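You operate a simulated robot arm through the tools that you are given. There is no shell and no other tool. Be economical: measure what you need, move in short steps, check, and stop when the job is done.

You run a simulated robot arm. Do the job below in one go: nothing can be reset, and whatever is moved stays where it is left.

## Task
Put the two letters that have a sticker into the post box.
Fine: shut its lid; leave the other letter in the stand.
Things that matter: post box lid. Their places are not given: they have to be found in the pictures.

It is judged by the outcome, as a careful person would: the job done as asked, and still so three seconds after it is handed in. It fails if anything else is knocked over, pushed out of place, dropped, spilled or broken. A push-on lid holds only when it is set on centred and level and pressed home; a screw cap is set on level and turned clockwise until tight.

## Robot
A 6-joint arm with a two-finger parallel gripper, fixed in place. Base frame: the origin is at the foot of the arm, x ahead of it, y to its left, z up. Units: m, rad, N and s.
With the tool pointing down near the work surface it reaches from about 0.36 to 0.82 m from the base axis. Its first joint turns from -2.897 to 2.897 rad. Payload 3.91 kg.
The tool frame sits at the grasp point between the pads (the TCP): z along the fingers, y along the line on which they close. The tips reach 0.03 m beyond it. The gripper opens to 0.11 m. The fingers are 0.02 m wide and 0.01 m thick; the gripper's body (0.048 by 0.112 m) begins 0.055 m behind the TCP.
Orientation is that of the tool frame in the base frame, as [roll, pitch, yaw] about the fixed x, y, z axes, in that order (R = Rz(yaw) Ry(pitch) Rx(roll)). With the fingers straight down and closing along the base's y, the tool's x points along the base's -x, its y along +y and its z along -z.

## Interface
- The arm moves only by the tool move_arm. Its argument "plan" is a list that holds one entry, the list of rows, each a list of 7 numbers: the finger opening in m, from 0 to 0.11, then the shift along the tool's x, y, z in units of 50 mm (1.0 is 50 mm), then the turn, a rotation vector about the tool's x, y, z in units of 6 degrees (1.0 is 6 degrees). In form: [[[hand, dx, dy, dz, ax, ay, az], ...]]. A call has 1 to 12 rows; each row shifts and turns the commanded pose from where the row before left it, along the tool's axes as they then stand. A call with a number of a shift or a turn outside -1 to 1 is refused whole. Each row takes 0.2 s and may step no farther than 0.05 m and 0.15 rad from the row before; otherwise, or with a gripper value out of range, the whole call is refused. A pose out of reach is approached as far as the arm can. The call stops where the force on the tool passes 90 N (or 10 N more than at its start, if that is more) or the arm is blocked; 0.2 s more then pass. The fingers move at their own pace (about 0.045 m/s each) and stop on an object; they squeeze with about 29 N. The grip force told is the motor's: it shows also when the fingers shut on nothing. Time passes only in rows, and 0.2 s behind the last, so rows that do not move let the fingers close. The reply holds the time, the measured pose of the TCP, the force on the tool along the base axes, the opening and the grip force, in the units named above and with some noise, and new pictures: "pictures" is both (left out), scene, wrist or none.
- Cameras (640 x 400 px; columns grow to the right, rows downward): "scene" is fixed at [0.0513, 0.6502, 1.4383]; the picture's right is [-0.38, -0.92, 0.00], its down [-0.63, 0.26, -0.73] and it looks along [0.67, -0.28, -0.68] (base axes); focal length 321 px, centre (320, 200). "wrist" rides on the gripper at [-0.036, 0, -0.057] in the tool frame; the picture's right is [0.00, -1.00, 0.00], its down [0.97, 0.00, -0.24] and it looks along [0.24, 0.00, 0.97] (tool axes); focal length 218 px, centre (320, 200).
- raise_lower(by): slides the trunk up (or, below 0, down) by that many m; the arm rides with it, the base frame stays. It gives what a move gives, with no picture.
- locate(camera, pixels): for up to 12 pixels [column, row] of the newest picture of that camera ("zoom" is the newest enlarged one), the place [x, y, z] in the base frame of the surface seen there, good to about 0.002 m. It takes no simulated time.
- close_up(camera, box): a new picture of the part [left, top, right, bottom] of that camera's present view, enlarged. It takes no simulated time.
- finish_job(): hands the job in; it is judged then, once.

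Go step by step. Measure first, check grasps and placings, and put right what went wrong. The budget is 80 turns and 150 pictures, counting those below and the enlarged ones. Unless the task says otherwise, let go and move clear before handing in, and close with one line.

The tools are called after ">>>" by a JSON object that holds its "op" and its "data". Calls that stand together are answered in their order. move_arm: Moves the arm, as the interface text tells. Its arguments: {"type":"object","properties":{"plan":{"type":"array","items":{"type":"array","items":{"type":"array","items":{"type":"number"}}}},"pictures":{"type":"string","enum":["both","scene","wrist","none"]}},"required":["plan"]} The other tools are called the same way: raise_lower (by) slides the trunk up or down; locate (camera, pixels) gives the place of the surface under pixels of a picture; close_up (camera, box) takes an enlarged picture of a part of a camera's view; finish_job () hands the job in.

At the start:

```text
time_s: 0.0
tool_pos: [0.411, 0.2988, 1.1723]
orientation: [-3.14, 0.0, -3.141]
contact_force: [-0.3, -0.2, -1.4]
opening: 0.11
grasp_force: 0.0
trunk travel left (down, up): [-0.55, 0.06]
```

scene: 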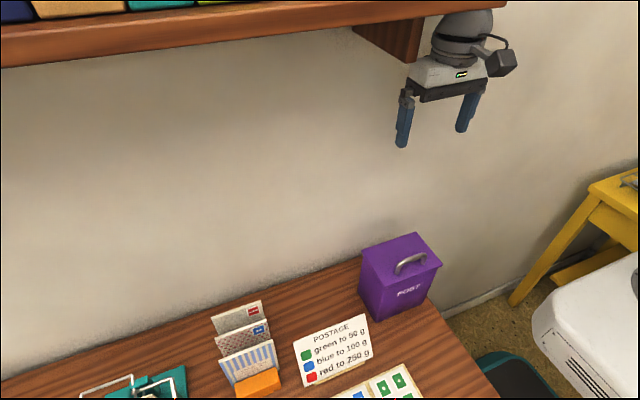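
wrist: 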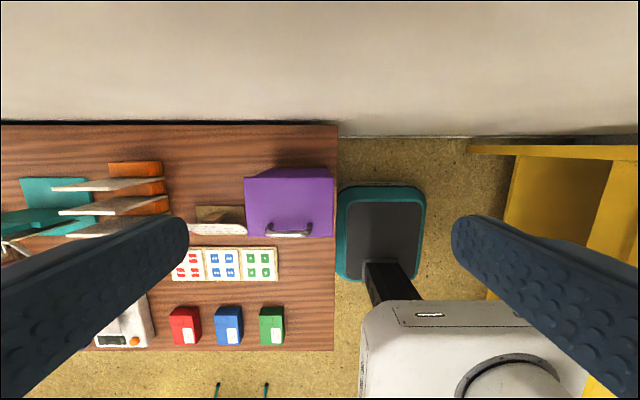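

The scene shows a letter stand near (245,350) with three letters, and a purple post box at (400,275) with a handled lid. I'll take enlarged views before measuring.

>>> {"op": "close_up", "data": {"camera": "scene", "box": [190, 280, 310, 400]}}

>>> {"op": "close_up", "data": {"camera": "scene", "box": [340, 220, 460, 330]}}

>>> {"op": "close_up", "data": {"camera": "wrist", "box": [0, 120, 350, 360]}}

>>> {"op": "locate", "data": {"camera": "scene", "pixels": [[211, 318], [262, 301], [216, 340], [267, 322], [220, 362], [273, 341], [258, 382], [360, 247], [409, 233], [442, 263], [384, 285], [410, 262]]}}

>>> {"op": "locate", "data": {"camera": "wrist", "pixels": [[53, 188], [130, 178], [60, 212], [130, 202], [135, 168], [250, 178], [332, 172], [330, 236], [250, 236], [288, 233], [220, 228], [85, 240]]}}

```text
3.33 times, centred on (250, 340) of scene
```

zoom: 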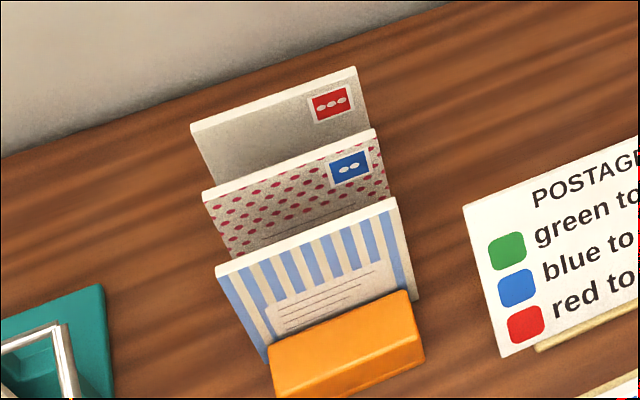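

```text
3.64 times, centred on (400, 275) of scene
```

zoom: 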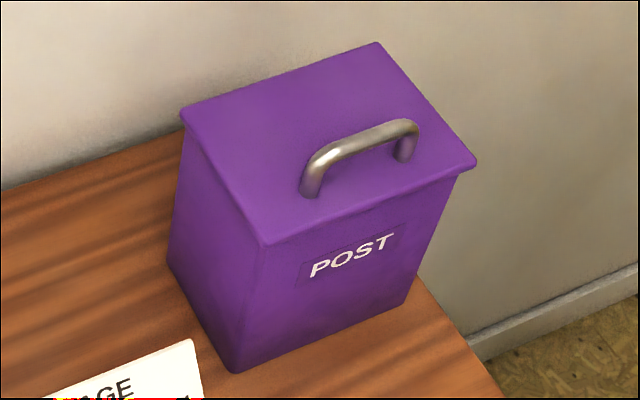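

```text
1.67 times, centred on (175, 240) of wrist
```

zoom: 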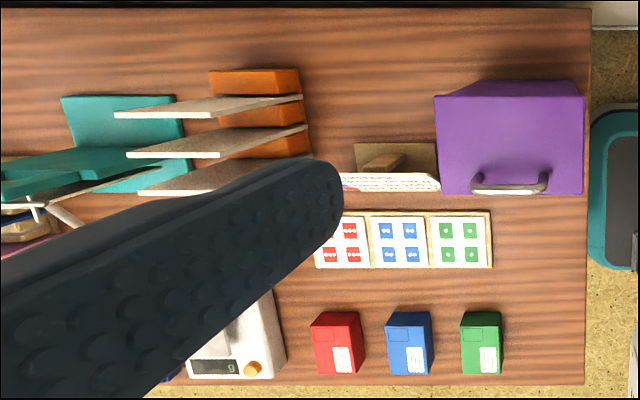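

```text
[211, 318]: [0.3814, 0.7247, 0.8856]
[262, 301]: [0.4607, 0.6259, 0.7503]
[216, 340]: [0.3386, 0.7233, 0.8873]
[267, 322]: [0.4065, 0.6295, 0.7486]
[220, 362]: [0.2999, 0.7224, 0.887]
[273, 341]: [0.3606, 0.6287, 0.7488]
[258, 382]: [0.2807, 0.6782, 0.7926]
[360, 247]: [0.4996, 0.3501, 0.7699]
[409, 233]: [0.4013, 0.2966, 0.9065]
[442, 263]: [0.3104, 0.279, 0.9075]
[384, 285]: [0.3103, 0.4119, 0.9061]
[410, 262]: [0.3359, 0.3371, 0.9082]
```

```text
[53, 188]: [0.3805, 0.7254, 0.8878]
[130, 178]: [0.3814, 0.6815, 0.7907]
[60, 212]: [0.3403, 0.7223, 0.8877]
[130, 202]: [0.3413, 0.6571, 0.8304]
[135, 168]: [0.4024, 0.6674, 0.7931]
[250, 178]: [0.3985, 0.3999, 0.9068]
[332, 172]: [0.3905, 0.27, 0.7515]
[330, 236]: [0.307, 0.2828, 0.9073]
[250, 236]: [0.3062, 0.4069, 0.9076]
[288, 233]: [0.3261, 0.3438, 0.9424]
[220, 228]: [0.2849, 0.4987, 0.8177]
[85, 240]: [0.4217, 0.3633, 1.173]
```

The letters stand in planes facing x at x≈0.38 (red sticker), 0.34 (blue) and 0.30 (striped, none seen). The box top is at z≈0.907 and the handle lies near its front edge, so I'll measure the handle, the shelf and the wall.

>>> {"op": "close_up", "data": {"camera": "wrist", "box": [230, 155, 350, 245]}}

>>> {"op": "locate", "data": {"camera": "scene", "pixels": [[398, 273], [425, 262], [398, 264], [410, 255], [422, 252], [380, 150], [250, 20], [380, 50], [350, 268], [262, 376], [240, 390], [375, 318]]}}

>>> {"op": "locate", "data": {"camera": "wrist", "pixels": [[268, 234], [308, 234], [310, 228], [268, 229], [290, 200], [300, 110], [150, 186], [150, 208], [162, 166], [85, 184], [85, 208], [200, 222]]}}

```text
4.44 times, centred on (290, 200) of wrist
```

zoom: 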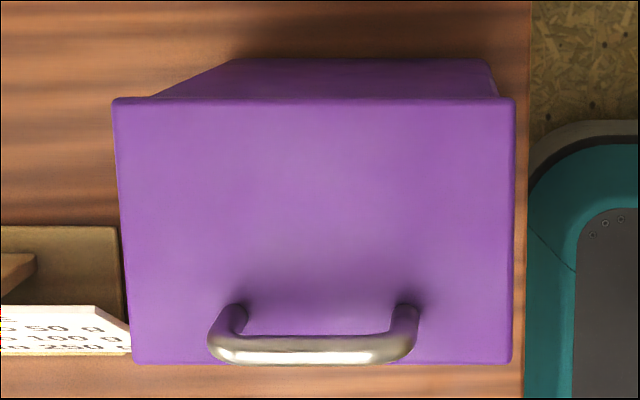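

```text
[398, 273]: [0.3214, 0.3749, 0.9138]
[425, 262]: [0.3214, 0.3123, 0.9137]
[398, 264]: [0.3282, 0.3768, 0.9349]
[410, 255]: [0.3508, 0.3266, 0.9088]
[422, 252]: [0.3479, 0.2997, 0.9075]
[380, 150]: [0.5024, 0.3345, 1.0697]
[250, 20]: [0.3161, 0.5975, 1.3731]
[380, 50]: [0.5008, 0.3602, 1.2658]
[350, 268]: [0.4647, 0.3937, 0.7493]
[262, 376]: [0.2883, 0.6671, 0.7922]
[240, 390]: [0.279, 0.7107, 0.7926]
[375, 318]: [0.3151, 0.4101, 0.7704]
```

```text
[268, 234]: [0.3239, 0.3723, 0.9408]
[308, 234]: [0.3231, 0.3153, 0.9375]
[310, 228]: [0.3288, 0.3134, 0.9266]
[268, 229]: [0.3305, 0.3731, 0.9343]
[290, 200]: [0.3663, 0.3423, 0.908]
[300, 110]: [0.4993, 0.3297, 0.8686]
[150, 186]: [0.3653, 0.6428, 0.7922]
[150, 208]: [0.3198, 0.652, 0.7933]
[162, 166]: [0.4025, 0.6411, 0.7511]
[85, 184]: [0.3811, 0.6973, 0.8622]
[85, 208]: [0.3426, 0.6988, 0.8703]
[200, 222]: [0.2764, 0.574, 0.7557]
```

The table is at z≈0.75 and the wall at x≈0.50. I need the shelf's extent before moving under it.

>>> {"op": "locate", "data": {"camera": "scene", "pixels": [[100, 60], [100, 35], [300, 32], [400, 10], [430, 20], [440, 12], [510, 4], [425, 55], [360, 27], [415, 63], [250, 36], [460, 70]]}}

>>> {"op": "close_up", "data": {"camera": "scene", "box": [340, 0, 540, 125]}}

```text
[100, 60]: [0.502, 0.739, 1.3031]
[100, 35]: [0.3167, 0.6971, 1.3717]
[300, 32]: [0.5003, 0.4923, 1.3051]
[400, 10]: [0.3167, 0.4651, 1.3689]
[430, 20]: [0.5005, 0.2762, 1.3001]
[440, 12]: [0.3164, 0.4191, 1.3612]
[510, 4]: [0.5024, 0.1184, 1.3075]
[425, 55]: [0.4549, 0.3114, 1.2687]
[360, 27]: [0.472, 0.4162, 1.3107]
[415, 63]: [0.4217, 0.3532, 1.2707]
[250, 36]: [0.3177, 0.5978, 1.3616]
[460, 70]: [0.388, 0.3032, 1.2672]
```

```text
3.20 times, centred on (440, 62) of scene
```

zoom: 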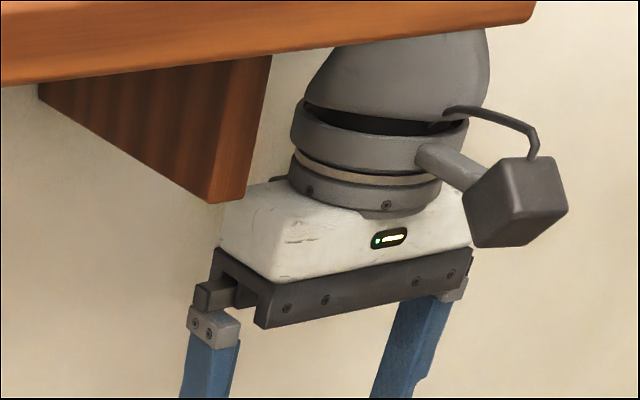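

The shelf's front edge is at x≈0.316, its underside near z≈1.35 and its right end near y≈0.34, with a bracket beside the hand. I'll lower the trunk to get well clear of it.

>>> {"op": "raise_lower", "data": {"by": -0.12}}

```text
time_s: 1.5
tool_pos: [0.4106, 0.2982, 1.0527]
orientation: [3.141, 0.0, 3.139]
contact_force: [0.2, 0.3, 0.3]
opening: 0.1102
grasp_force: 0.0
trunk travel left (down, up): [-0.43, 0.18]
```

The trunk is lowered and clear. Next I'll move over the handle bar (x≈0.324, y≈0.343) and turn the tool so the fingers close along x.

>>> {"op": "move_arm", "data": {"plan": [[[0.05, 0.87, 0.45, 0, 0, 0, 0], [0.05, 0.87, 0.45, 0, 0, 0, 0], [0.05, 0, 0, 0, 0, 0, 1], [0.05, 0, 0, 0, 0, 0, 1], [0.05, 0, 0, 0, 0, 0, 1], [0.05, 0, 0, 0, 0, 0, 1], [0.05, 0, 0, 0, 0, 0, 1], [0.05, 0, 0, 0, 0, 0, 1], [0.05, 0, 0, 0, 0, 0, 1], [0.05, 0, 0, 0, 0, 0, 1], [0.05, 0, 0, 0, 0, 0, 1], [0.05, 0, 0, 0, 0, 0, 1]]], "pictures": "none"}}

>>> {"op": "move_arm", "data": {"plan": [[[0.05, 0, 0, 0, 0, 0, 1], [0.05, 0, 0, 0, 0, 0, 1], [0.05, 0, 0, 0, 0, 0, 1], [0.05, 0, 0, 0, 0, 0, 1], [0.05, 0, 0, 0, 0, 0, 1]]]}}

```text
time_s: 4.1
tool_pos: [0.324, 0.3432, 1.0525]
orientation: [3.141, 0.0, 2.092]
contact_force: [-0.1, -0.2, 0.5]
opening: 0.0499
grasp_force: 0.1
trunk travel left (down, up): [-0.43, 0.18]
```

```text
time_s: 5.3
tool_pos: [0.3237, 0.3435, 1.0525]
orientation: [-3.141, 0.0, 1.569]
contact_force: [-0.7, -1.3, 0.7]
opening: 0.0502
grasp_force: 0.0
trunk travel left (down, up): [-0.43, 0.18]
```

scene: 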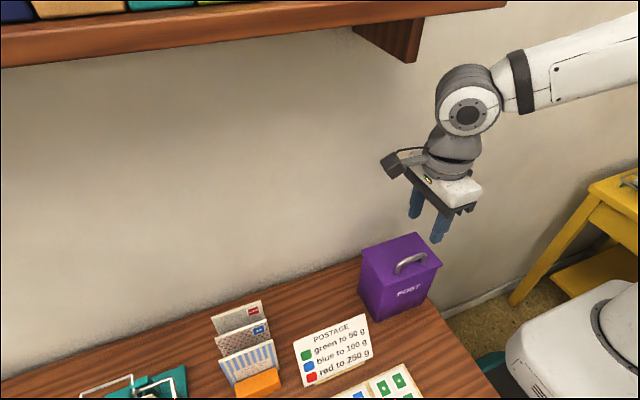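
wrist: 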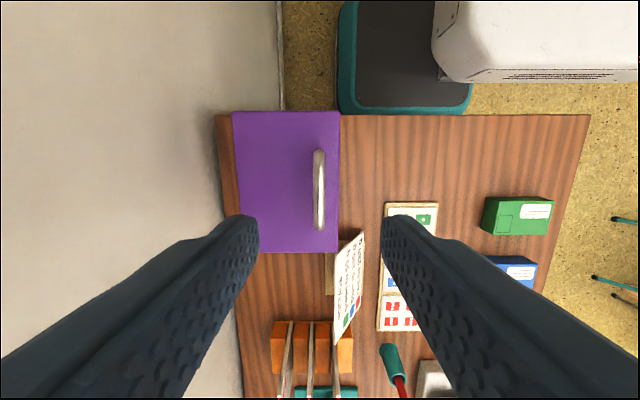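

The bar is centred between the fingers (column ≈319) at x≈0.324. I'll lower to z≈0.943 and close on it.

>>> {"op": "move_arm", "data": {"plan": [[[0.05, 0, 0, 0.8, 0, 0, 0], [0.05, 0, 0, 0.8, 0, 0, 0], [0.05, 0, 0, 0.4, 0, 0, 0], [0.05, 0, 0, 0.19, 0, 0, 0], [0.0, 0, 0, 0, 0, 0, 0], [0.0, 0, 0, 0, 0, 0, 0], [0.0, 0, 0, 0, 0, 0, 0], [0.0, 0, 0, 0, 0, 0, 0]]]}}

```text
time_s: 7.1
tool_pos: [0.3256, 0.3433, 0.9428]
orientation: [3.141, 0.0, 1.57]
contact_force: [13.8, -1.9, -1.1]
opening: 0.0095
grasp_force: 44.8
trunk travel left (down, up): [-0.43, 0.18]
```

scene: 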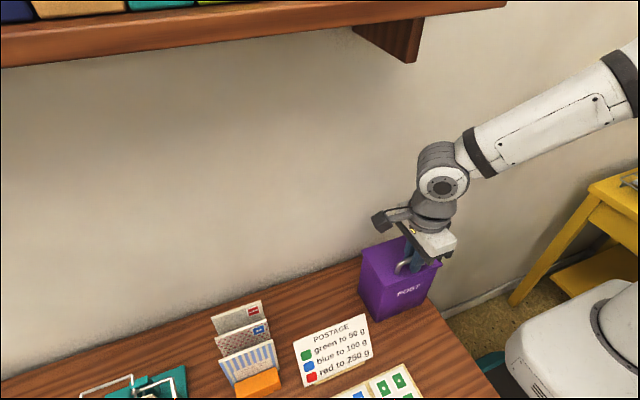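
wrist: 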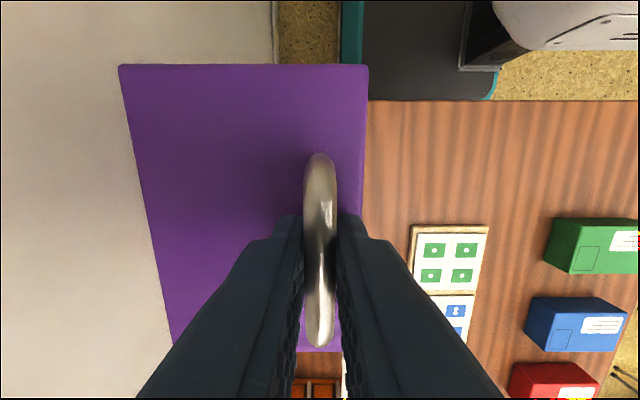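

The bar is gripped (opening 0.0095). I'll try a gentle hinge-like lift of about 12° around the back edge and check whether the lid follows.

>>> {"op": "move_arm", "data": {"plan": [[[0.0, 0, 0.086, -0.148, 1, 0, 0], [0.0, 0, 0.086, -0.148, 1, 0, 0], [0.0, 0, 0, 0, 0, 0, 0]]], "pictures": "wrist"}}

>>> {"op": "close_up", "data": {"camera": "scene", "box": [340, 180, 460, 330]}}

```text
time_s: 7.9
tool_pos: [0.3343, 0.3433, 0.9565]
orientation: [-2.93, 0.001, 1.572]
contact_force: [14.6, -7.0, -13.7]
opening: 0.0095
grasp_force: 44.9
trunk travel left (down, up): [-0.43, 0.18]
```

wrist: 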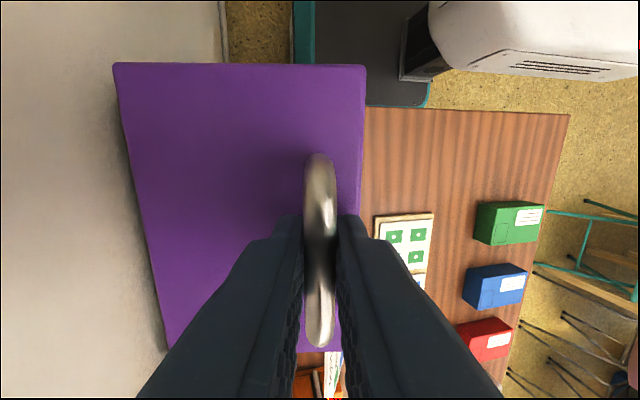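

```text
2.67 times, centred on (400, 255) of scene
```

zoom: 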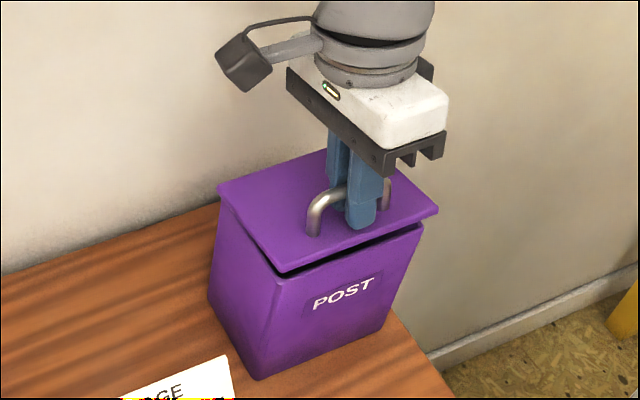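

The lid tilts about its back edge with the front gap open, and the box stays put. I'll continue on the same arc.

>>> {"op": "move_arm", "data": {"plan": [[[0.0, 0, 0.086, -0.148, 1, 0, 0], [0.0, 0, 0.086, -0.148, 1, 0, 0], [0.0, 0, 0.086, -0.148, 1, 0, 0], [0.0, 0, 0.086, -0.148, 1, 0, 0], [0.0, 0, 0, 0, 0, 0, 0]]], "pictures": "none"}}

>>> {"op": "close_up", "data": {"camera": "scene", "box": [340, 180, 460, 330]}}

```text
time_s: 8.9
tool_pos: [0.3536, 0.3438, 0.9741]
orientation: [-2.589, 0.001, 1.575]
contact_force: [18.4, -1.8, -23.8]
opening: 0.0091
grasp_force: 45.2
trunk travel left (down, up): [-0.43, 0.18]
stopped in row 4: the force on the tool passed its limit (the readings are from after the stop); the commanded pose is now the measured one
```

```text
2.67 times, centred on (400, 255) of scene
```

zoom: 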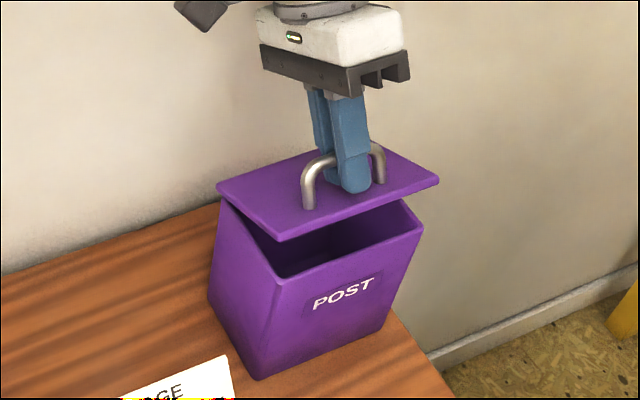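

The arc stopped on force at about 32° of tool tilt. I'll measure the lid's real tilt to find the true hinge line.

>>> {"op": "locate", "data": {"camera": "zoom", "pixels": [[222, 187], [281, 236], [434, 181], [345, 140], [260, 190], [420, 178], [275, 280], [420, 228], [330, 255], [380, 230]]}}

```text
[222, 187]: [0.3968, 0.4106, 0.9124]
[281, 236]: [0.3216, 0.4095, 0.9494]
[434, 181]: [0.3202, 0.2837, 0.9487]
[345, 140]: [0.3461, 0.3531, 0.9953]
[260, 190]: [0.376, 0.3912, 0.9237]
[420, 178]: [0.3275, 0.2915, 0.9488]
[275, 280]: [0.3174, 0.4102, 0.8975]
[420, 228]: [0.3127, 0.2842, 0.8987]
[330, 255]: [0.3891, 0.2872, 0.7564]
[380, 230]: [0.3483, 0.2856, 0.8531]
```

The lid pivots about (x≈0.404, z≈0.896) and is at ≈26°. Following its rotation would lean the hand into the wall, so I'll turn the tool back upright and let the round bar pivot in the pads.

>>> {"op": "move_arm", "data": {"plan": [[[0.0, 0, -0.0125, 0, -1, 0, 0], [0.0, 0, -0.0125, 0, -1, 0, 0], [0.0, 0, -0.0125, 0, -1, 0, 0], [0.0, 0, -0.0125, 0, -1, 0, 0], [0.0, 0, -0.0125, 0, -1, 0, 0], [0.0, 0, 0, 0, 0, 0, 0]]], "pictures": "none"}}

>>> {"op": "close_up", "data": {"camera": "scene", "box": [340, 180, 460, 330]}}

```text
time_s: 10.3
tool_pos: [0.3523, 0.3443, 0.976]
orientation: [-3.107, -0.002, 1.577]
contact_force: [-15.3, -3.1, 17.0]
opening: 0.0098
grasp_force: 44.7
trunk travel left (down, up): [-0.43, 0.18]
```

```text
2.67 times, centred on (400, 255) of scene
```

zoom: 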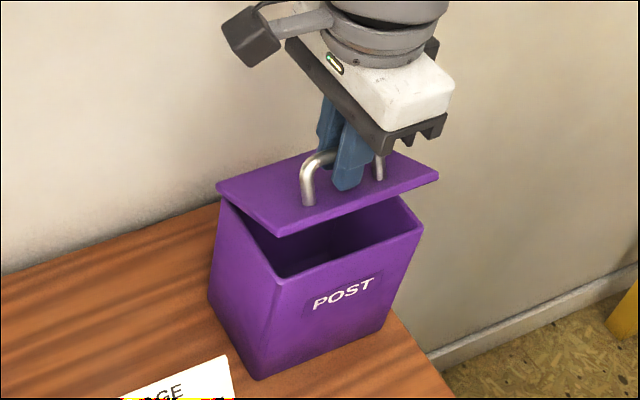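

The bar pivots freely in the pads and the tool is upright. I'll continue the bar's arc while leaning the hand away from the wall.

>>> {"op": "move_arm", "data": {"plan": [[[0.0, 0, 0.26, -0.162, -1, 0, 0], [0.0, 0, 0.288, -0.084, -1, 0, 0], [0.0, 0, 0.3, 0, -1, 0, 0], [0.0, 0, 0, 0, 0, 0, 0]]], "pictures": "none"}}

>>> {"op": "close_up", "data": {"camera": "scene", "box": [330, 130, 490, 330]}}

```text
time_s: 11.3
tool_pos: [0.3957, 0.3445, 0.9901]
orientation: [2.868, 0.002, 1.575]
contact_force: [-1.0, -3.8, -11.4]
opening: 0.0095
grasp_force: 44.6
trunk travel left (down, up): [-0.43, 0.18]
```

```text
2.00 times, centred on (410, 230) of scene
```

zoom: 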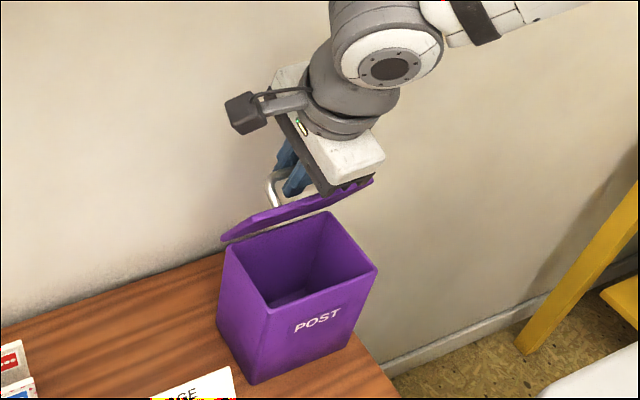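

The lid is at about 56° and the forces are small. I'll continue at constant tool tilt to about 86°.

>>> {"op": "move_arm", "data": {"plan": [[[0.0, 0, 0.3, 0.085, 0, 0, 0], [0.0, 0, 0.283, 0.138, 0, 0, 0], [0.0, 0, 0.254, 0.182, 0, 0, 0], [0.0, 0, 0, 0, 0, 0, 0]]], "pictures": "none"}}

>>> {"op": "close_up", "data": {"camera": "scene", "box": [330, 130, 490, 330]}}

```text
time_s: 12.3
tool_pos: [0.4423, 0.3456, 0.982]
orientation: [2.867, 0.002, 1.577]
contact_force: [-11.8, -10.6, -21.7]
opening: 0.0094
grasp_force: 44.9
trunk travel left (down, up): [-0.43, 0.18]
```

```text
2.00 times, centred on (410, 230) of scene
```

zoom: 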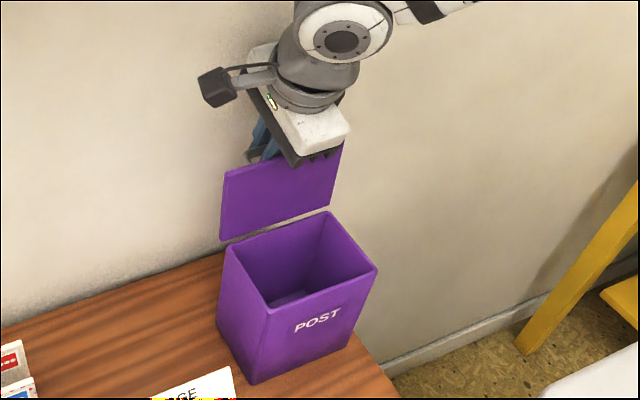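

The lid is near vertical and the box has not moved. I'll measure its angle.

>>> {"op": "locate", "data": {"camera": "zoom", "pixels": [[227, 230], [227, 180], [325, 200], [280, 190], [280, 215], [247, 383], [240, 265], [370, 270], [265, 310], [325, 215], [275, 300], [300, 295]]}}

```text
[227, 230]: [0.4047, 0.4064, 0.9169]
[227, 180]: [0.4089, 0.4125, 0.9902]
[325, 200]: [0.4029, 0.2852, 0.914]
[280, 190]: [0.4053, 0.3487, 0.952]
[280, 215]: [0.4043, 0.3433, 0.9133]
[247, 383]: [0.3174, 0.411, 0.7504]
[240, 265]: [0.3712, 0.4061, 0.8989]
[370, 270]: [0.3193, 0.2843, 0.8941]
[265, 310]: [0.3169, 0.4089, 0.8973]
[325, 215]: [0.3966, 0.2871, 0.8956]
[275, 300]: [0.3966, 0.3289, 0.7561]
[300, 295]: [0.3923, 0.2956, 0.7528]
```

The lid is slightly past vertical (≈93°). I'll push it a little further and then open the fingers slightly.

>>> {"op": "move_arm", "data": {"plan": [[[0.0, 0, 0.16, 0.2, 0, 0, 0], [0.0, 0, 0, 0, 0, 0, 0], [0.02, 0, 0, 0, 0, 0, 0], [0.02, 0, 0, 0, 0, 0, 0], [0.02, 0, 0, 0, 0, 0, 0]]], "pictures": "none"}}

>>> {"op": "close_up", "data": {"camera": "scene", "box": [330, 130, 490, 330]}}

```text
time_s: 13.5
tool_pos: [0.4516, 0.3449, 0.9797]
orientation: [2.858, -0.009, 1.576]
contact_force: [-8.9, -5.2, 41.9]
opening: 0.0183
grasp_force: 0.0
trunk travel left (down, up): [-0.43, 0.18]
```

```text
2.00 times, centred on (410, 230) of scene
```

zoom: 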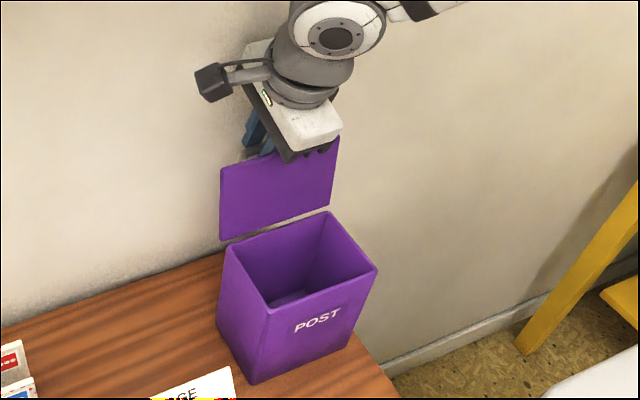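

The hand body is pressing on the lid's top edge (z force 42 N). I'll lift away nearly vertically so the fingers clear the bar without dragging the lid shut.

>>> {"op": "move_arm", "data": {"plan": [[[0.022, 0, 0.04, -0.25, 0, 0, 0], [0.022, 0, 0.04, -0.25, 0, 0, 0], [0.022, 0, 0.04, -0.25, 0, 0, 0], [0.022, 0, 0, 0, 0, 0, 0]]], "pictures": "none"}}

>>> {"op": "close_up", "data": {"camera": "scene", "box": [330, 130, 490, 330]}}

```text
time_s: 14.5
tool_pos: [0.4487, 0.3449, 1.0142]
orientation: [2.864, -0.003, 1.577]
contact_force: [-0.9, -0.6, -0.4]
opening: 0.0219
grasp_force: 0.0
trunk travel left (down, up): [-0.43, 0.18]
```

```text
2.00 times, centred on (410, 230) of scene
```

zoom: 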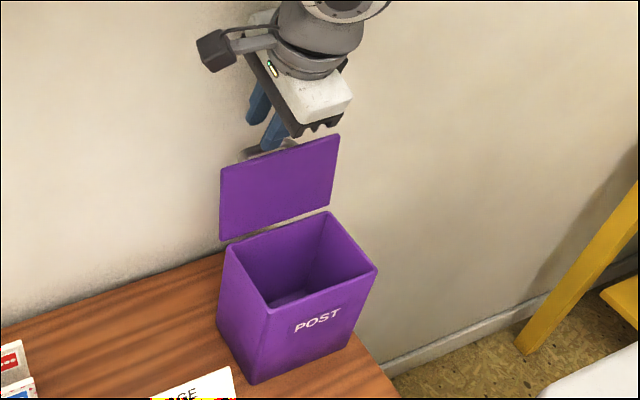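

The lid stays open by itself. I'll rise a bit more, move off toward −x, and level the tool.

>>> {"op": "move_arm", "data": {"plan": [[[0.022, 0, 0.22, -0.77, 0, 0, 0], [0.022, 0, -0.867, -0.244, 0, 0, 0], [0.022, 0, -0.867, -0.244, 0, 0, 0], [0.03, 0, 0, 0, 1, 0, 0], [0.03, 0, 0, 0, 1, 0, 0], [0.03, 0, 0, 0, 0.65, 0, 0]]]}}

```text
time_s: 15.9
tool_pos: [0.3608, 0.3458, 1.0531]
orientation: [-3.139, 0.001, 1.576]
contact_force: [0.9, -0.6, -0.5]
opening: 0.0301
grasp_force: 0.1
trunk travel left (down, up): [-0.43, 0.18]
```

scene: 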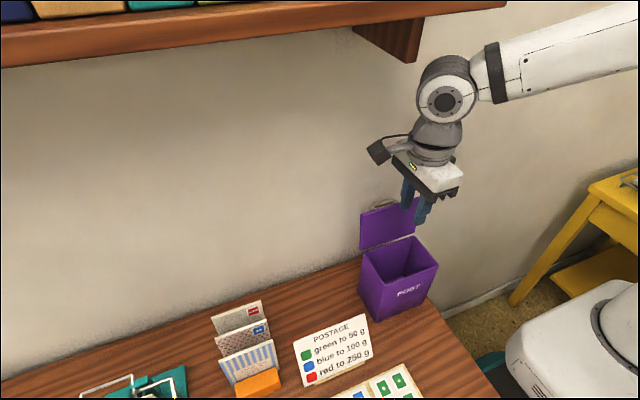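
wrist: 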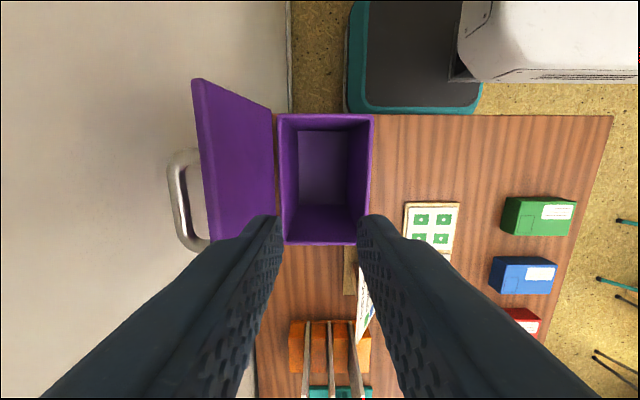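

The box is open and its inside is clear. I'll check clearances of the wrist against the shelf underside and bracket before going to the letters.

>>> {"op": "locate", "data": {"camera": "scene", "pixels": [[414, 60], [395, 50], [375, 35], [445, 60], [440, 78], [470, 60], [300, 36], [250, 42], [200, 42], [400, 30], [490, 45], [330, 345]]}}

>>> {"op": "locate", "data": {"camera": "wrist", "pixels": [[307, 322], [305, 385], [331, 322], [333, 385], [351, 322], [360, 380], [280, 120], [370, 120], [283, 240], [362, 215], [202, 85], [325, 170]]}}

>>> {"op": "close_up", "data": {"camera": "scene", "box": [340, 0, 500, 100]}}

```text
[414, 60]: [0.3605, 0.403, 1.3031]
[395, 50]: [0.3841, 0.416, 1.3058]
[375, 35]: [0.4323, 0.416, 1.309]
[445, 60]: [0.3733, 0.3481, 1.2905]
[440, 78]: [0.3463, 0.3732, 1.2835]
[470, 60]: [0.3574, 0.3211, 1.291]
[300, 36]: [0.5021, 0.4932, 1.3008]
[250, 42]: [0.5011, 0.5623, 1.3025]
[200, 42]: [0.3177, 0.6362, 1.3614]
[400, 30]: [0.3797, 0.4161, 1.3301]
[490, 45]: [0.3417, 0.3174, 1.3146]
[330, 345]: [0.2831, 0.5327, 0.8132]
```

```text
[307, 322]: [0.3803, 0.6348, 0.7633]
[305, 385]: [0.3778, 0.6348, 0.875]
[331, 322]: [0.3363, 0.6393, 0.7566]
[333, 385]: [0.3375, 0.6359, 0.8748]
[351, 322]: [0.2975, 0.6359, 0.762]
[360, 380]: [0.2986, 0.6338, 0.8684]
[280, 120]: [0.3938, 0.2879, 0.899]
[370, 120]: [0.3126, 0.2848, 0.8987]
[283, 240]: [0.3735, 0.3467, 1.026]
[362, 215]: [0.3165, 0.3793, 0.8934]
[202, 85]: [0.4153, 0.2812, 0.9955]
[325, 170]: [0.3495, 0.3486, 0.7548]
```

```text
4.00 times, centred on (420, 50) of scene
```

zoom: 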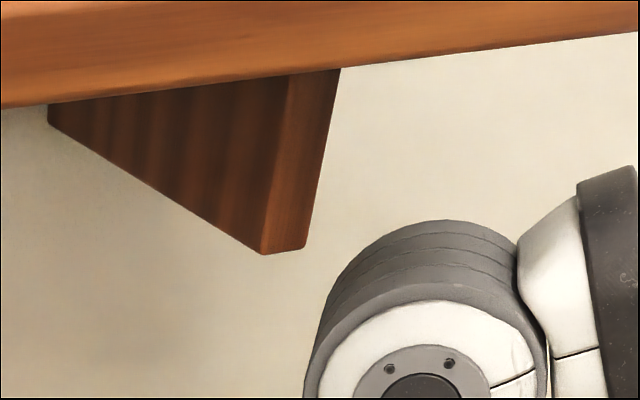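

The bracket's bottom is at z≈1.30 and the wrist top is about 0.25 above the TCP, so I'll keep the TCP at or below 1.02 there. I'll go to y≈0.52, then lower the trunk to flatten the forearm.

>>> {"op": "move_arm", "data": {"plan": [[[0.03, 0, 0, 0.66, 0, 0, 0], [0.03, 0.9, 0.1, 0, 0, 0, 0], [0.03, 0.9, 0.1, 0, 0, 0, 0], [0.03, 0.9, 0.1, 0, 0, 0, 0], [0.03, 0.8, 0.1, 0, 0, 0, 0]]], "pictures": "scene"}}

>>> {"op": "raise_lower", "data": {"by": -0.12}}

```text
time_s: 17.1
tool_pos: [0.3793, 0.5207, 1.0201]
orientation: [-3.14, 0.0, 1.575]
contact_force: [-0.9, 0.0, -0.2]
opening: 0.0302
grasp_force: 0.0
trunk travel left (down, up): [-0.43, 0.18]
```

scene: 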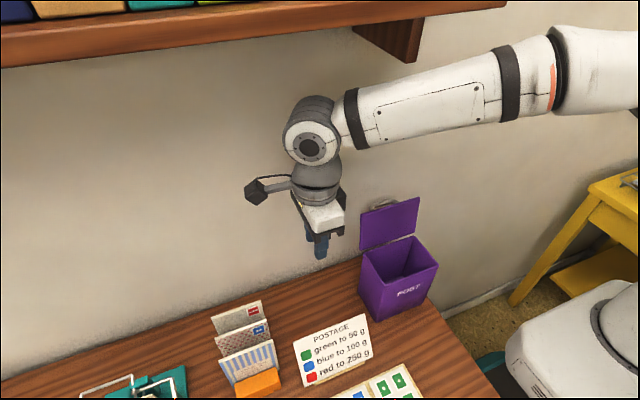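

```text
time_s: 18.6
tool_pos: [0.3794, 0.5207, 0.901]
orientation: [-3.14, -0.001, 1.575]
contact_force: [-0.2, -0.6, -0.5]
opening: 0.0302
grasp_force: 0.0
trunk travel left (down, up): [-0.31, 0.3]
```

The trunk is lowered. I'll rise 5 cm and approach the red-sticker letter from above.

>>> {"op": "move_arm", "data": {"plan": [[[0.03, 0, 0, -1, 0, 0, 0], [0.03, 0.9, 0, -0.1, 0, 0, 0], [0.03, 0.9, 0, 0, 0, 0, 0], [0.03, 0, 0, 0, 0, 0, 0]]]}}

```text
time_s: 19.6
tool_pos: [0.3793, 0.612, 0.9566]
orientation: [-3.141, 0.001, 1.575]
contact_force: [0.0, 0.9, 0.0]
opening: 0.0299
grasp_force: 0.1
trunk travel left (down, up): [-0.31, 0.3]
```

scene: 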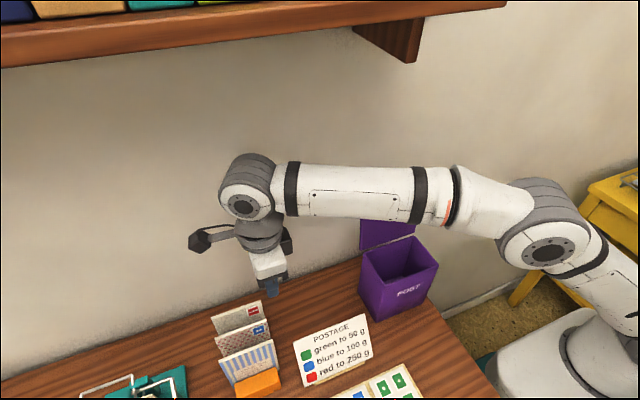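
wrist: 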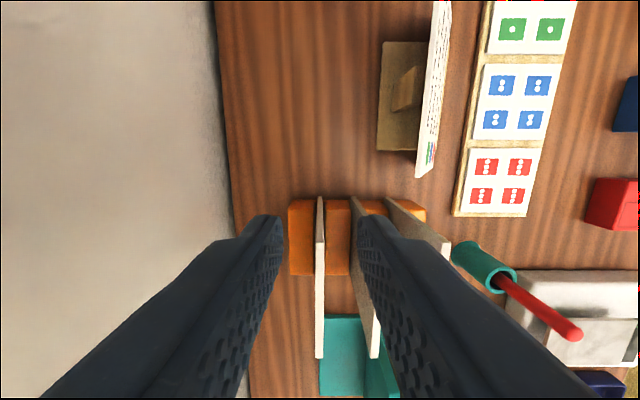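

The red-sticker letter lies straight below the gap (column ≈319). I'll move to its middle (y≈0.673), lower to z≈0.872 and grip it.

>>> {"op": "move_arm", "data": {"plan": [[[0.03, 0.61, 0, 0, 0, 0, 0], [0.03, 0.61, 0, 0, 0, 0, 0], [0.03, 0, 0, 0.6, 0, 0, 0], [0.03, 0, 0, 0.6, 0, 0, 0], [0.03, 0, 0, 0.48, 0, 0, 0], [0.0, 0, 0, 0, 0, 0, 0], [0.0, 0, 0, 0, 0, 0, 0], [0.0, 0, 0, 0, 0, 0, 0]]]}}

```text
time_s: 21.4
tool_pos: [0.3728, 0.6542, 0.863]
orientation: [3.14, -0.001, 1.572]
contact_force: [22.1, -0.1, 0.4]
opening: 0.0058
grasp_force: 28.6
out of reach, approached as far as the arm can: row 2
trunk travel left (down, up): [-0.31, 0.3]
```

scene: 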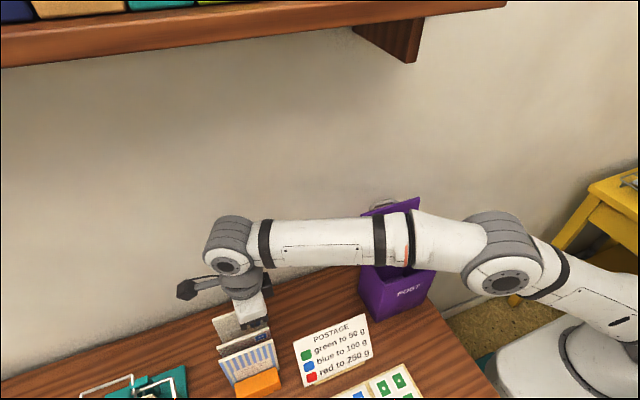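
wrist: 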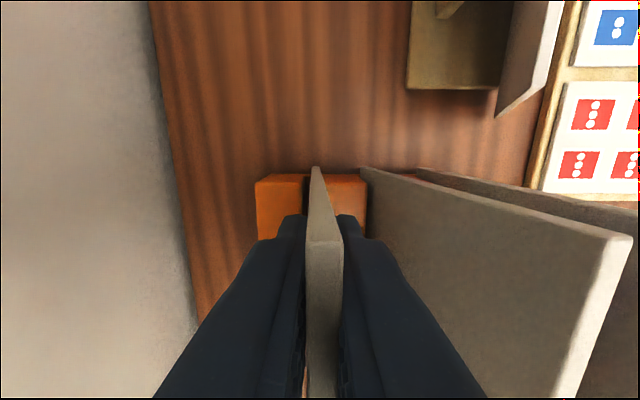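

The letter is gripped (opening 0.0058) slightly right of its middle because of reach. I'll lift it slowly while drifting a little toward +x to relieve the side force.

>>> {"op": "move_arm", "data": {"plan": [[[0.0, 0, 0.1, 0, 0, 0, 0], [0.0, 0, 0.02, -0.3, 0, 0, 0], [0.0, 0, 0, -0.4, 0, 0, 0], [0.0, 0, 0, -0.5, 0, 0, 0]]]}}

```text
time_s: 22.4
tool_pos: [0.3769, 0.6545, 0.9249]
orientation: [-3.139, 0.0, 1.575]
contact_force: [0.9, 0.2, 0.3]
opening: 0.005
grasp_force: 28.6
trunk travel left (down, up): [-0.31, 0.3]
```

scene: 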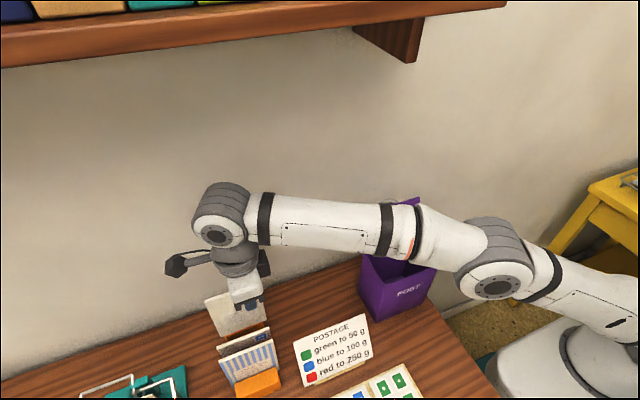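
wrist: 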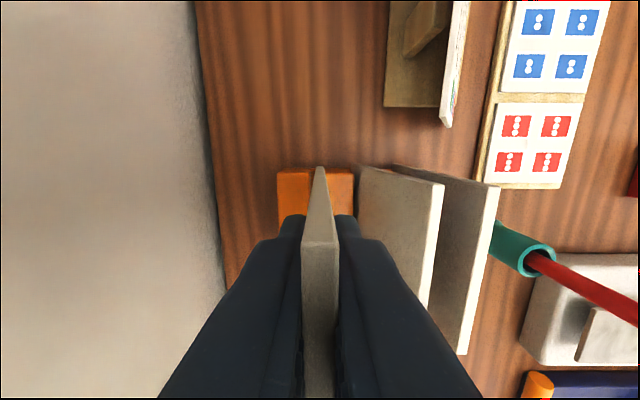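

The letter is held well and clear of its slot. I'll lift it to z≈1.03 so its bottom clears the box rim.

>>> {"op": "move_arm", "data": {"plan": [[[0.0, 0, 0, -0.7, 0, 0, 0], [0.0, 0, 0, -0.7, 0, 0, 0], [0.0, 0, 0, -0.7, 0, 0, 0], [0.0, -0.8, 0, 0, 0, 0, 0], [0.0, -0.9, 0, 0, 0, 0, 0], [0.0, -0.9, 0, 0, 0, 0, 0]]]}}

```text
time_s: 23.8
tool_pos: [0.3649, 0.4979, 1.0146]
orientation: [-3.14, -0.002, 1.576]
contact_force: [-1.0, 1.2, 0.6]
opening: 0.0049
grasp_force: 28.3
out of reach, approached as far as the arm can: row 1, 2, 3
trunk travel left (down, up): [-0.31, 0.3]
```

scene: 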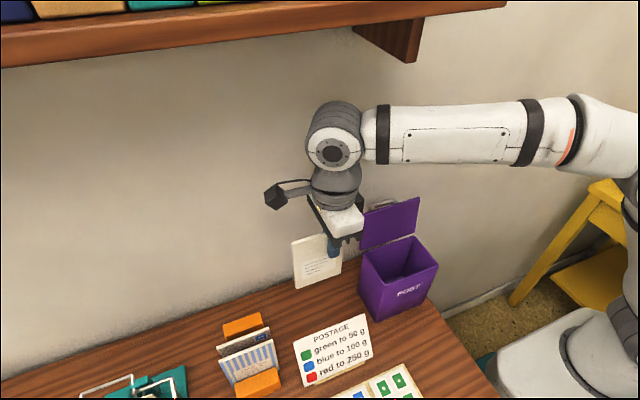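
wrist: 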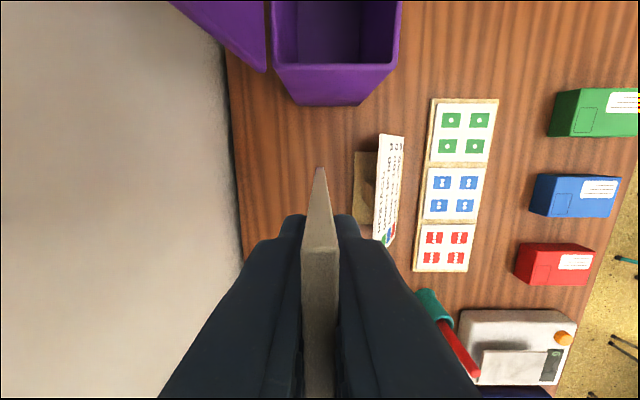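

The letter hangs straight, now at y≈0.50. I'll measure its bottom edge and corners before crossing the box rim.

>>> {"op": "close_up", "data": {"camera": "scene", "box": [270, 190, 450, 310]}}

>>> {"op": "locate", "data": {"camera": "scene", "pixels": [[292, 244], [298, 286], [340, 271], [320, 236], [385, 263], [320, 270], [363, 205], [417, 200]]}}

```text
3.33 times, centred on (360, 250) of scene
```

zoom: 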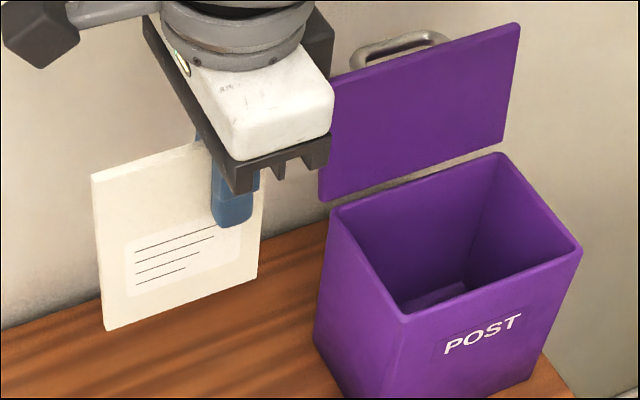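

```text
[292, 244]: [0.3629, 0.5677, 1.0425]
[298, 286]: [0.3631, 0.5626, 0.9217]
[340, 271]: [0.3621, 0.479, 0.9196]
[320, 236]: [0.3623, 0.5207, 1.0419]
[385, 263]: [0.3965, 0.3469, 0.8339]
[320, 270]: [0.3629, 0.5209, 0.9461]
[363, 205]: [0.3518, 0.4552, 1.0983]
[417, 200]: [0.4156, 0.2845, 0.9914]
```

The letter bottom is at z≈0.918 (TCP−0.098), clear of the 0.899 rim. I'll move to over the box (TCP y≈0.328, x≈0.372).

>>> {"op": "move_arm", "data": {"plan": [[[0.0, -0.85, 0.035, 0, 0, 0, 0], [0.0, -0.85, 0.035, 0, 0, 0, 0], [0.0, -0.85, 0.035, 0, 0, 0, 0], [0.0, -0.85, 0.035, 0, 0, 0, 0], [0.0, 0, 0, 0, 0, 0, 0]]], "pictures": "wrist"}}

>>> {"op": "close_up", "data": {"camera": "scene", "box": [330, 150, 480, 330]}}

```text
time_s: 25.0
tool_pos: [0.3728, 0.3266, 1.0172]
orientation: [3.142, -0.002, 1.576]
contact_force: [0.6, -0.4, -0.2]
opening: 0.0048
grasp_force: 28.9
trunk travel left (down, up): [-0.31, 0.3]
```

wrist: 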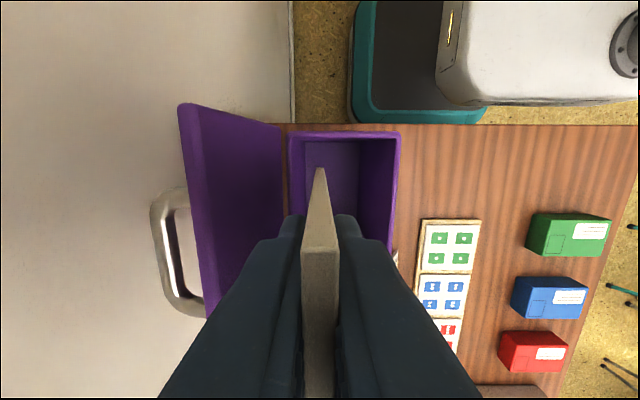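

```text
2.22 times, centred on (405, 240) of scene
```

zoom: 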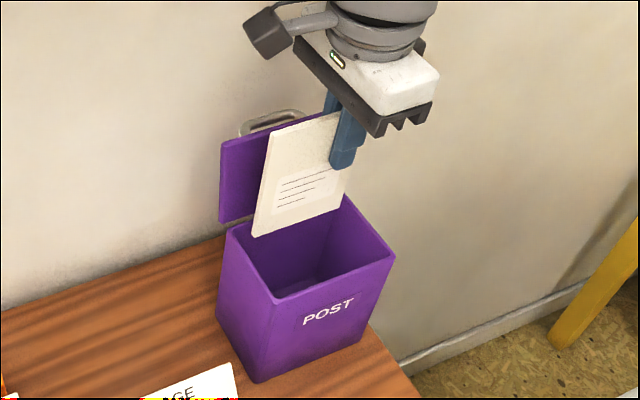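

The letter is over the opening with both ends inside. I'll lower it about 5 cm into the box, keeping the hand above the lid top, and check.

>>> {"op": "move_arm", "data": {"plan": [[[0.0, 0, 0, 0.5, 0, 0, 0], [0.0, 0, 0, 0.6, 0.5, 0, 0], [0.0, 0, 0, 0, 0, 0, 0]]], "pictures": "wrist"}}

>>> {"op": "close_up", "data": {"camera": "scene", "box": [330, 150, 480, 330]}}

```text
time_s: 25.8
tool_pos: [0.374, 0.3283, 0.9609]
orientation: [-3.089, -0.002, 1.578]
contact_force: [-0.2, -0.1, 0.5]
opening: 0.0048
grasp_force: 29.1
trunk travel left (down, up): [-0.31, 0.3]
```

wrist: 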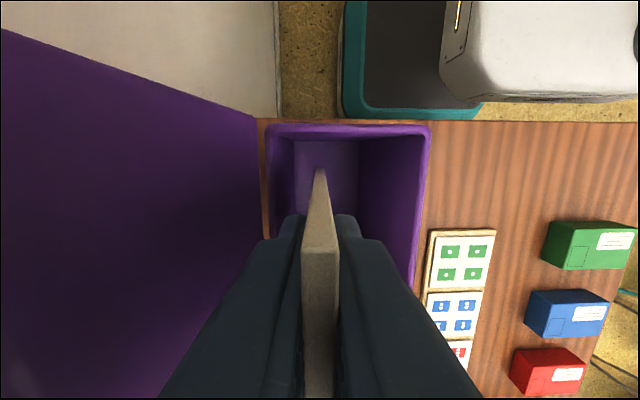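

```text
2.22 times, centred on (405, 240) of scene
```

zoom: 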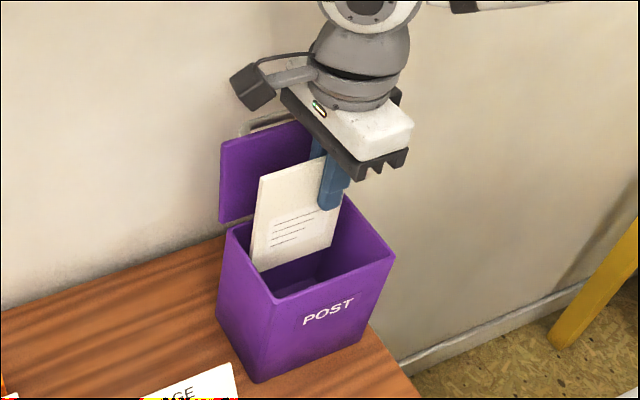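

The letter is about 4 cm inside the mouth and lined up. I'll let it slide down into the box.

>>> {"op": "move_arm", "data": {"plan": [[[0.02, 0, 0, 0, 0, 0, 0], [0.02, 0, 0, 0, 0, 0, 0], [0.02, 0, 0, 0, 0, 0, 0], [0.02, 0, 0, -0.6, -0.5, 0, 0], [0.02, 0, 0, 0, 0, 0, 0]]], "pictures": "wrist"}}

>>> {"op": "close_up", "data": {"camera": "scene", "box": [330, 150, 480, 330]}}

```text
time_s: 27.0
tool_pos: [0.374, 0.3283, 0.9916]
orientation: [-3.14, 0.0, 1.576]
contact_force: [-0.7, -0.9, 0.2]
opening: 0.0201
grasp_force: 0.1
trunk travel left (down, up): [-0.31, 0.3]
```

wrist: 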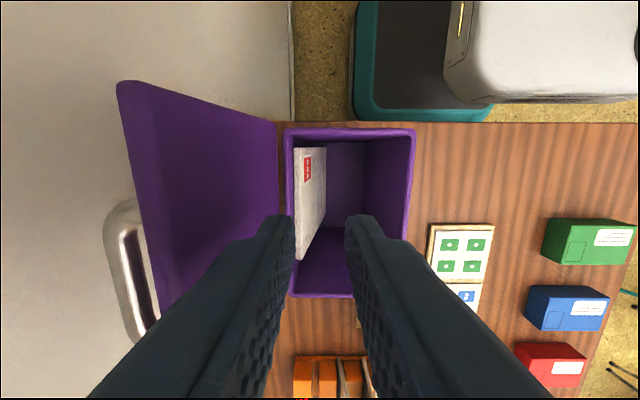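

```text
2.22 times, centred on (405, 240) of scene
```

zoom: 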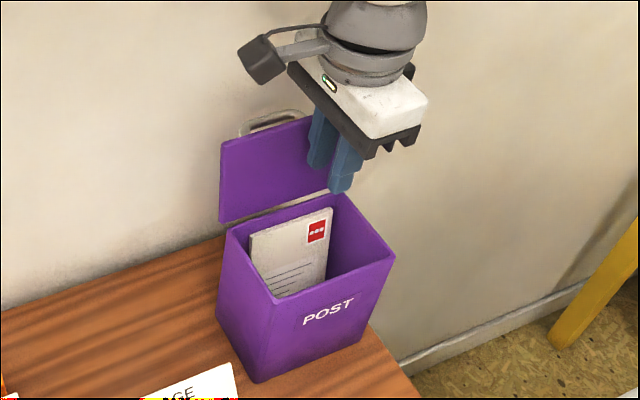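

The red-sticker letter leans neatly on the back wall inside the box. Now I'll go for the blue-sticker letter.

>>> {"op": "move_arm", "data": {"plan": [[[0.025, 0, 0, -0.3, 0, 0, 0], [0.025, 0.9, -0.1, 0, 0, 0, 0], [0.025, 0.9, -0.1, 0, 0, 0, 0], [0.025, 0.9, -0.1, 0, 0, 0, 0], [0.025, 0.9, -0.1, 0, 0, 0, 0], [0.025, 0.9, -0.1, 0.2, 0, 0, 0], [0.025, 0.9, -0.2, 0.6, 0, 0, 0], [0.025, 0, 0, 0.4, 0, 0, 0], [0.025, 0, 0, 0, 0, 0, 0]]]}}

```text
refused: row 7 steps farther than a row can; nothing moved
```

>>> {"op": "move_arm", "data": {"plan": [[[0.025, 0, 0, -0.3, 0, 0, 0], [0.025, 0.9, -0.1, 0, 0, 0, 0], [0.025, 0.9, -0.1, 0, 0, 0, 0], [0.025, 0.9, -0.1, 0, 0, 0, 0], [0.025, 0.9, -0.1, 0, 0, 0, 0], [0.025, 0.9, -0.1, 0.2, 0, 0, 0], [0.025, 0.9, -0.2, 0.2, 0, 0, 0], [0.025, 0, 0, 0.8, 0, 0, 0], [0.025, 0, 0, 0, 0, 0, 0]]]}}

```text
time_s: 29.0
tool_pos: [0.3413, 0.5981, 0.9484]
orientation: [-3.141, -0.001, 1.576]
contact_force: [0.1, 0.2, -0.8]
opening: 0.0248
grasp_force: 0.1
trunk travel left (down, up): [-0.31, 0.3]
```

scene: 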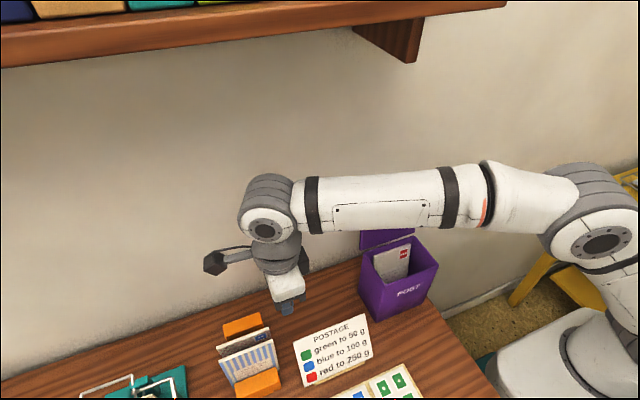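
wrist: 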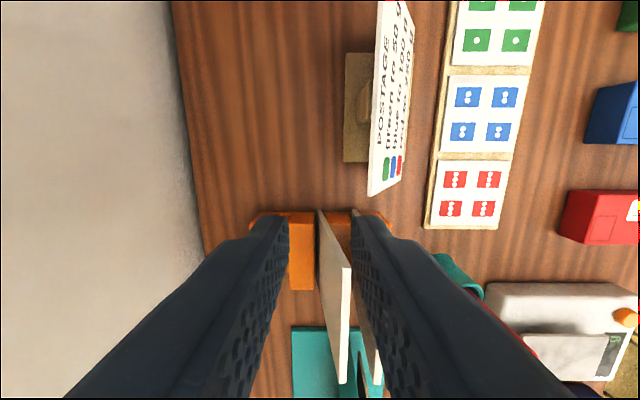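

The blue-sticker letter now leans slightly toward −x (its top edge runs from (345,265) to (343,383)). I'll measure both remaining letters.

>>> {"op": "locate", "data": {"camera": "wrist", "pixels": [[346, 270], [343, 340], [342, 378], [321, 215], [330, 300], [353, 212], [377, 380], [372, 340], [365, 300]]}}

>>> {"op": "close_up", "data": {"camera": "scene", "box": [190, 280, 310, 400]}}

```text
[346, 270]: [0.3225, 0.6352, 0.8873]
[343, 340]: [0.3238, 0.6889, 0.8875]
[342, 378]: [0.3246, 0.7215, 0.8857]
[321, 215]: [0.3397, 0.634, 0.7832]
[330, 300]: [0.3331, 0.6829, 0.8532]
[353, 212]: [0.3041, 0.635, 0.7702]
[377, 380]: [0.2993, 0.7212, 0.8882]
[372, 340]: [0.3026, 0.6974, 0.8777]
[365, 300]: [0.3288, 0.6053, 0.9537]
```

```text
3.33 times, centred on (250, 340) of scene
```

zoom: 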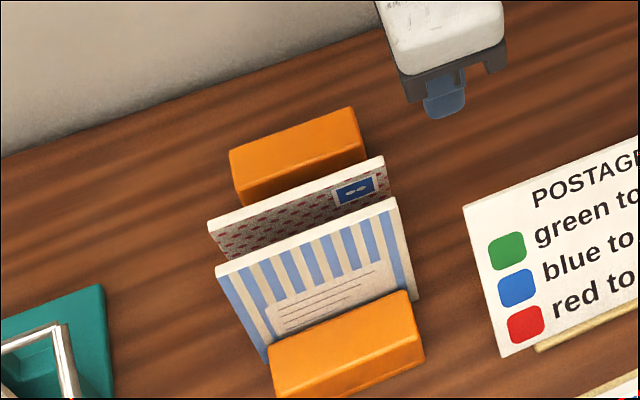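

The blue letter leans about 9° (top at x≈0.3235, gap to the striped one ≈0.019). I'll narrow the opening to 0.015, tilt the tool to match, and line up above it before descending.

>>> {"op": "move_arm", "data": {"plan": [[[0.015, 0, -0.548, 0, 0, 0, 0], [0.015, 0.57, 0, 0, -0.8, 0, 0], [0.015, 0.57, 0, 0, -0.7, 0, 0], [0.015, 0, 0, 0, 0, 0, 0]]], "pictures": "both"}}

```text
time_s: 30.0
tool_pos: [0.3119, 0.6559, 0.9479]
orientation: [2.985, -0.002, 1.576]
contact_force: [1.0, 0.1, 0.3]
opening: 0.0151
grasp_force: 0.1
trunk travel left (down, up): [-0.31, 0.3]
```

scene: 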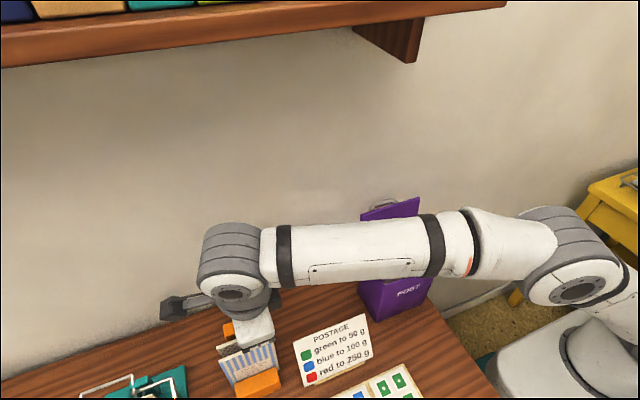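
wrist: 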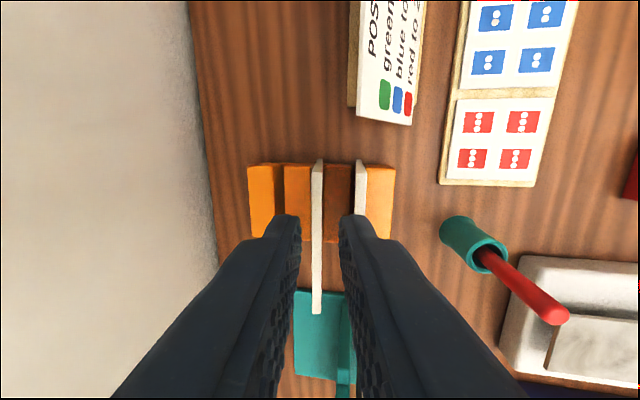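

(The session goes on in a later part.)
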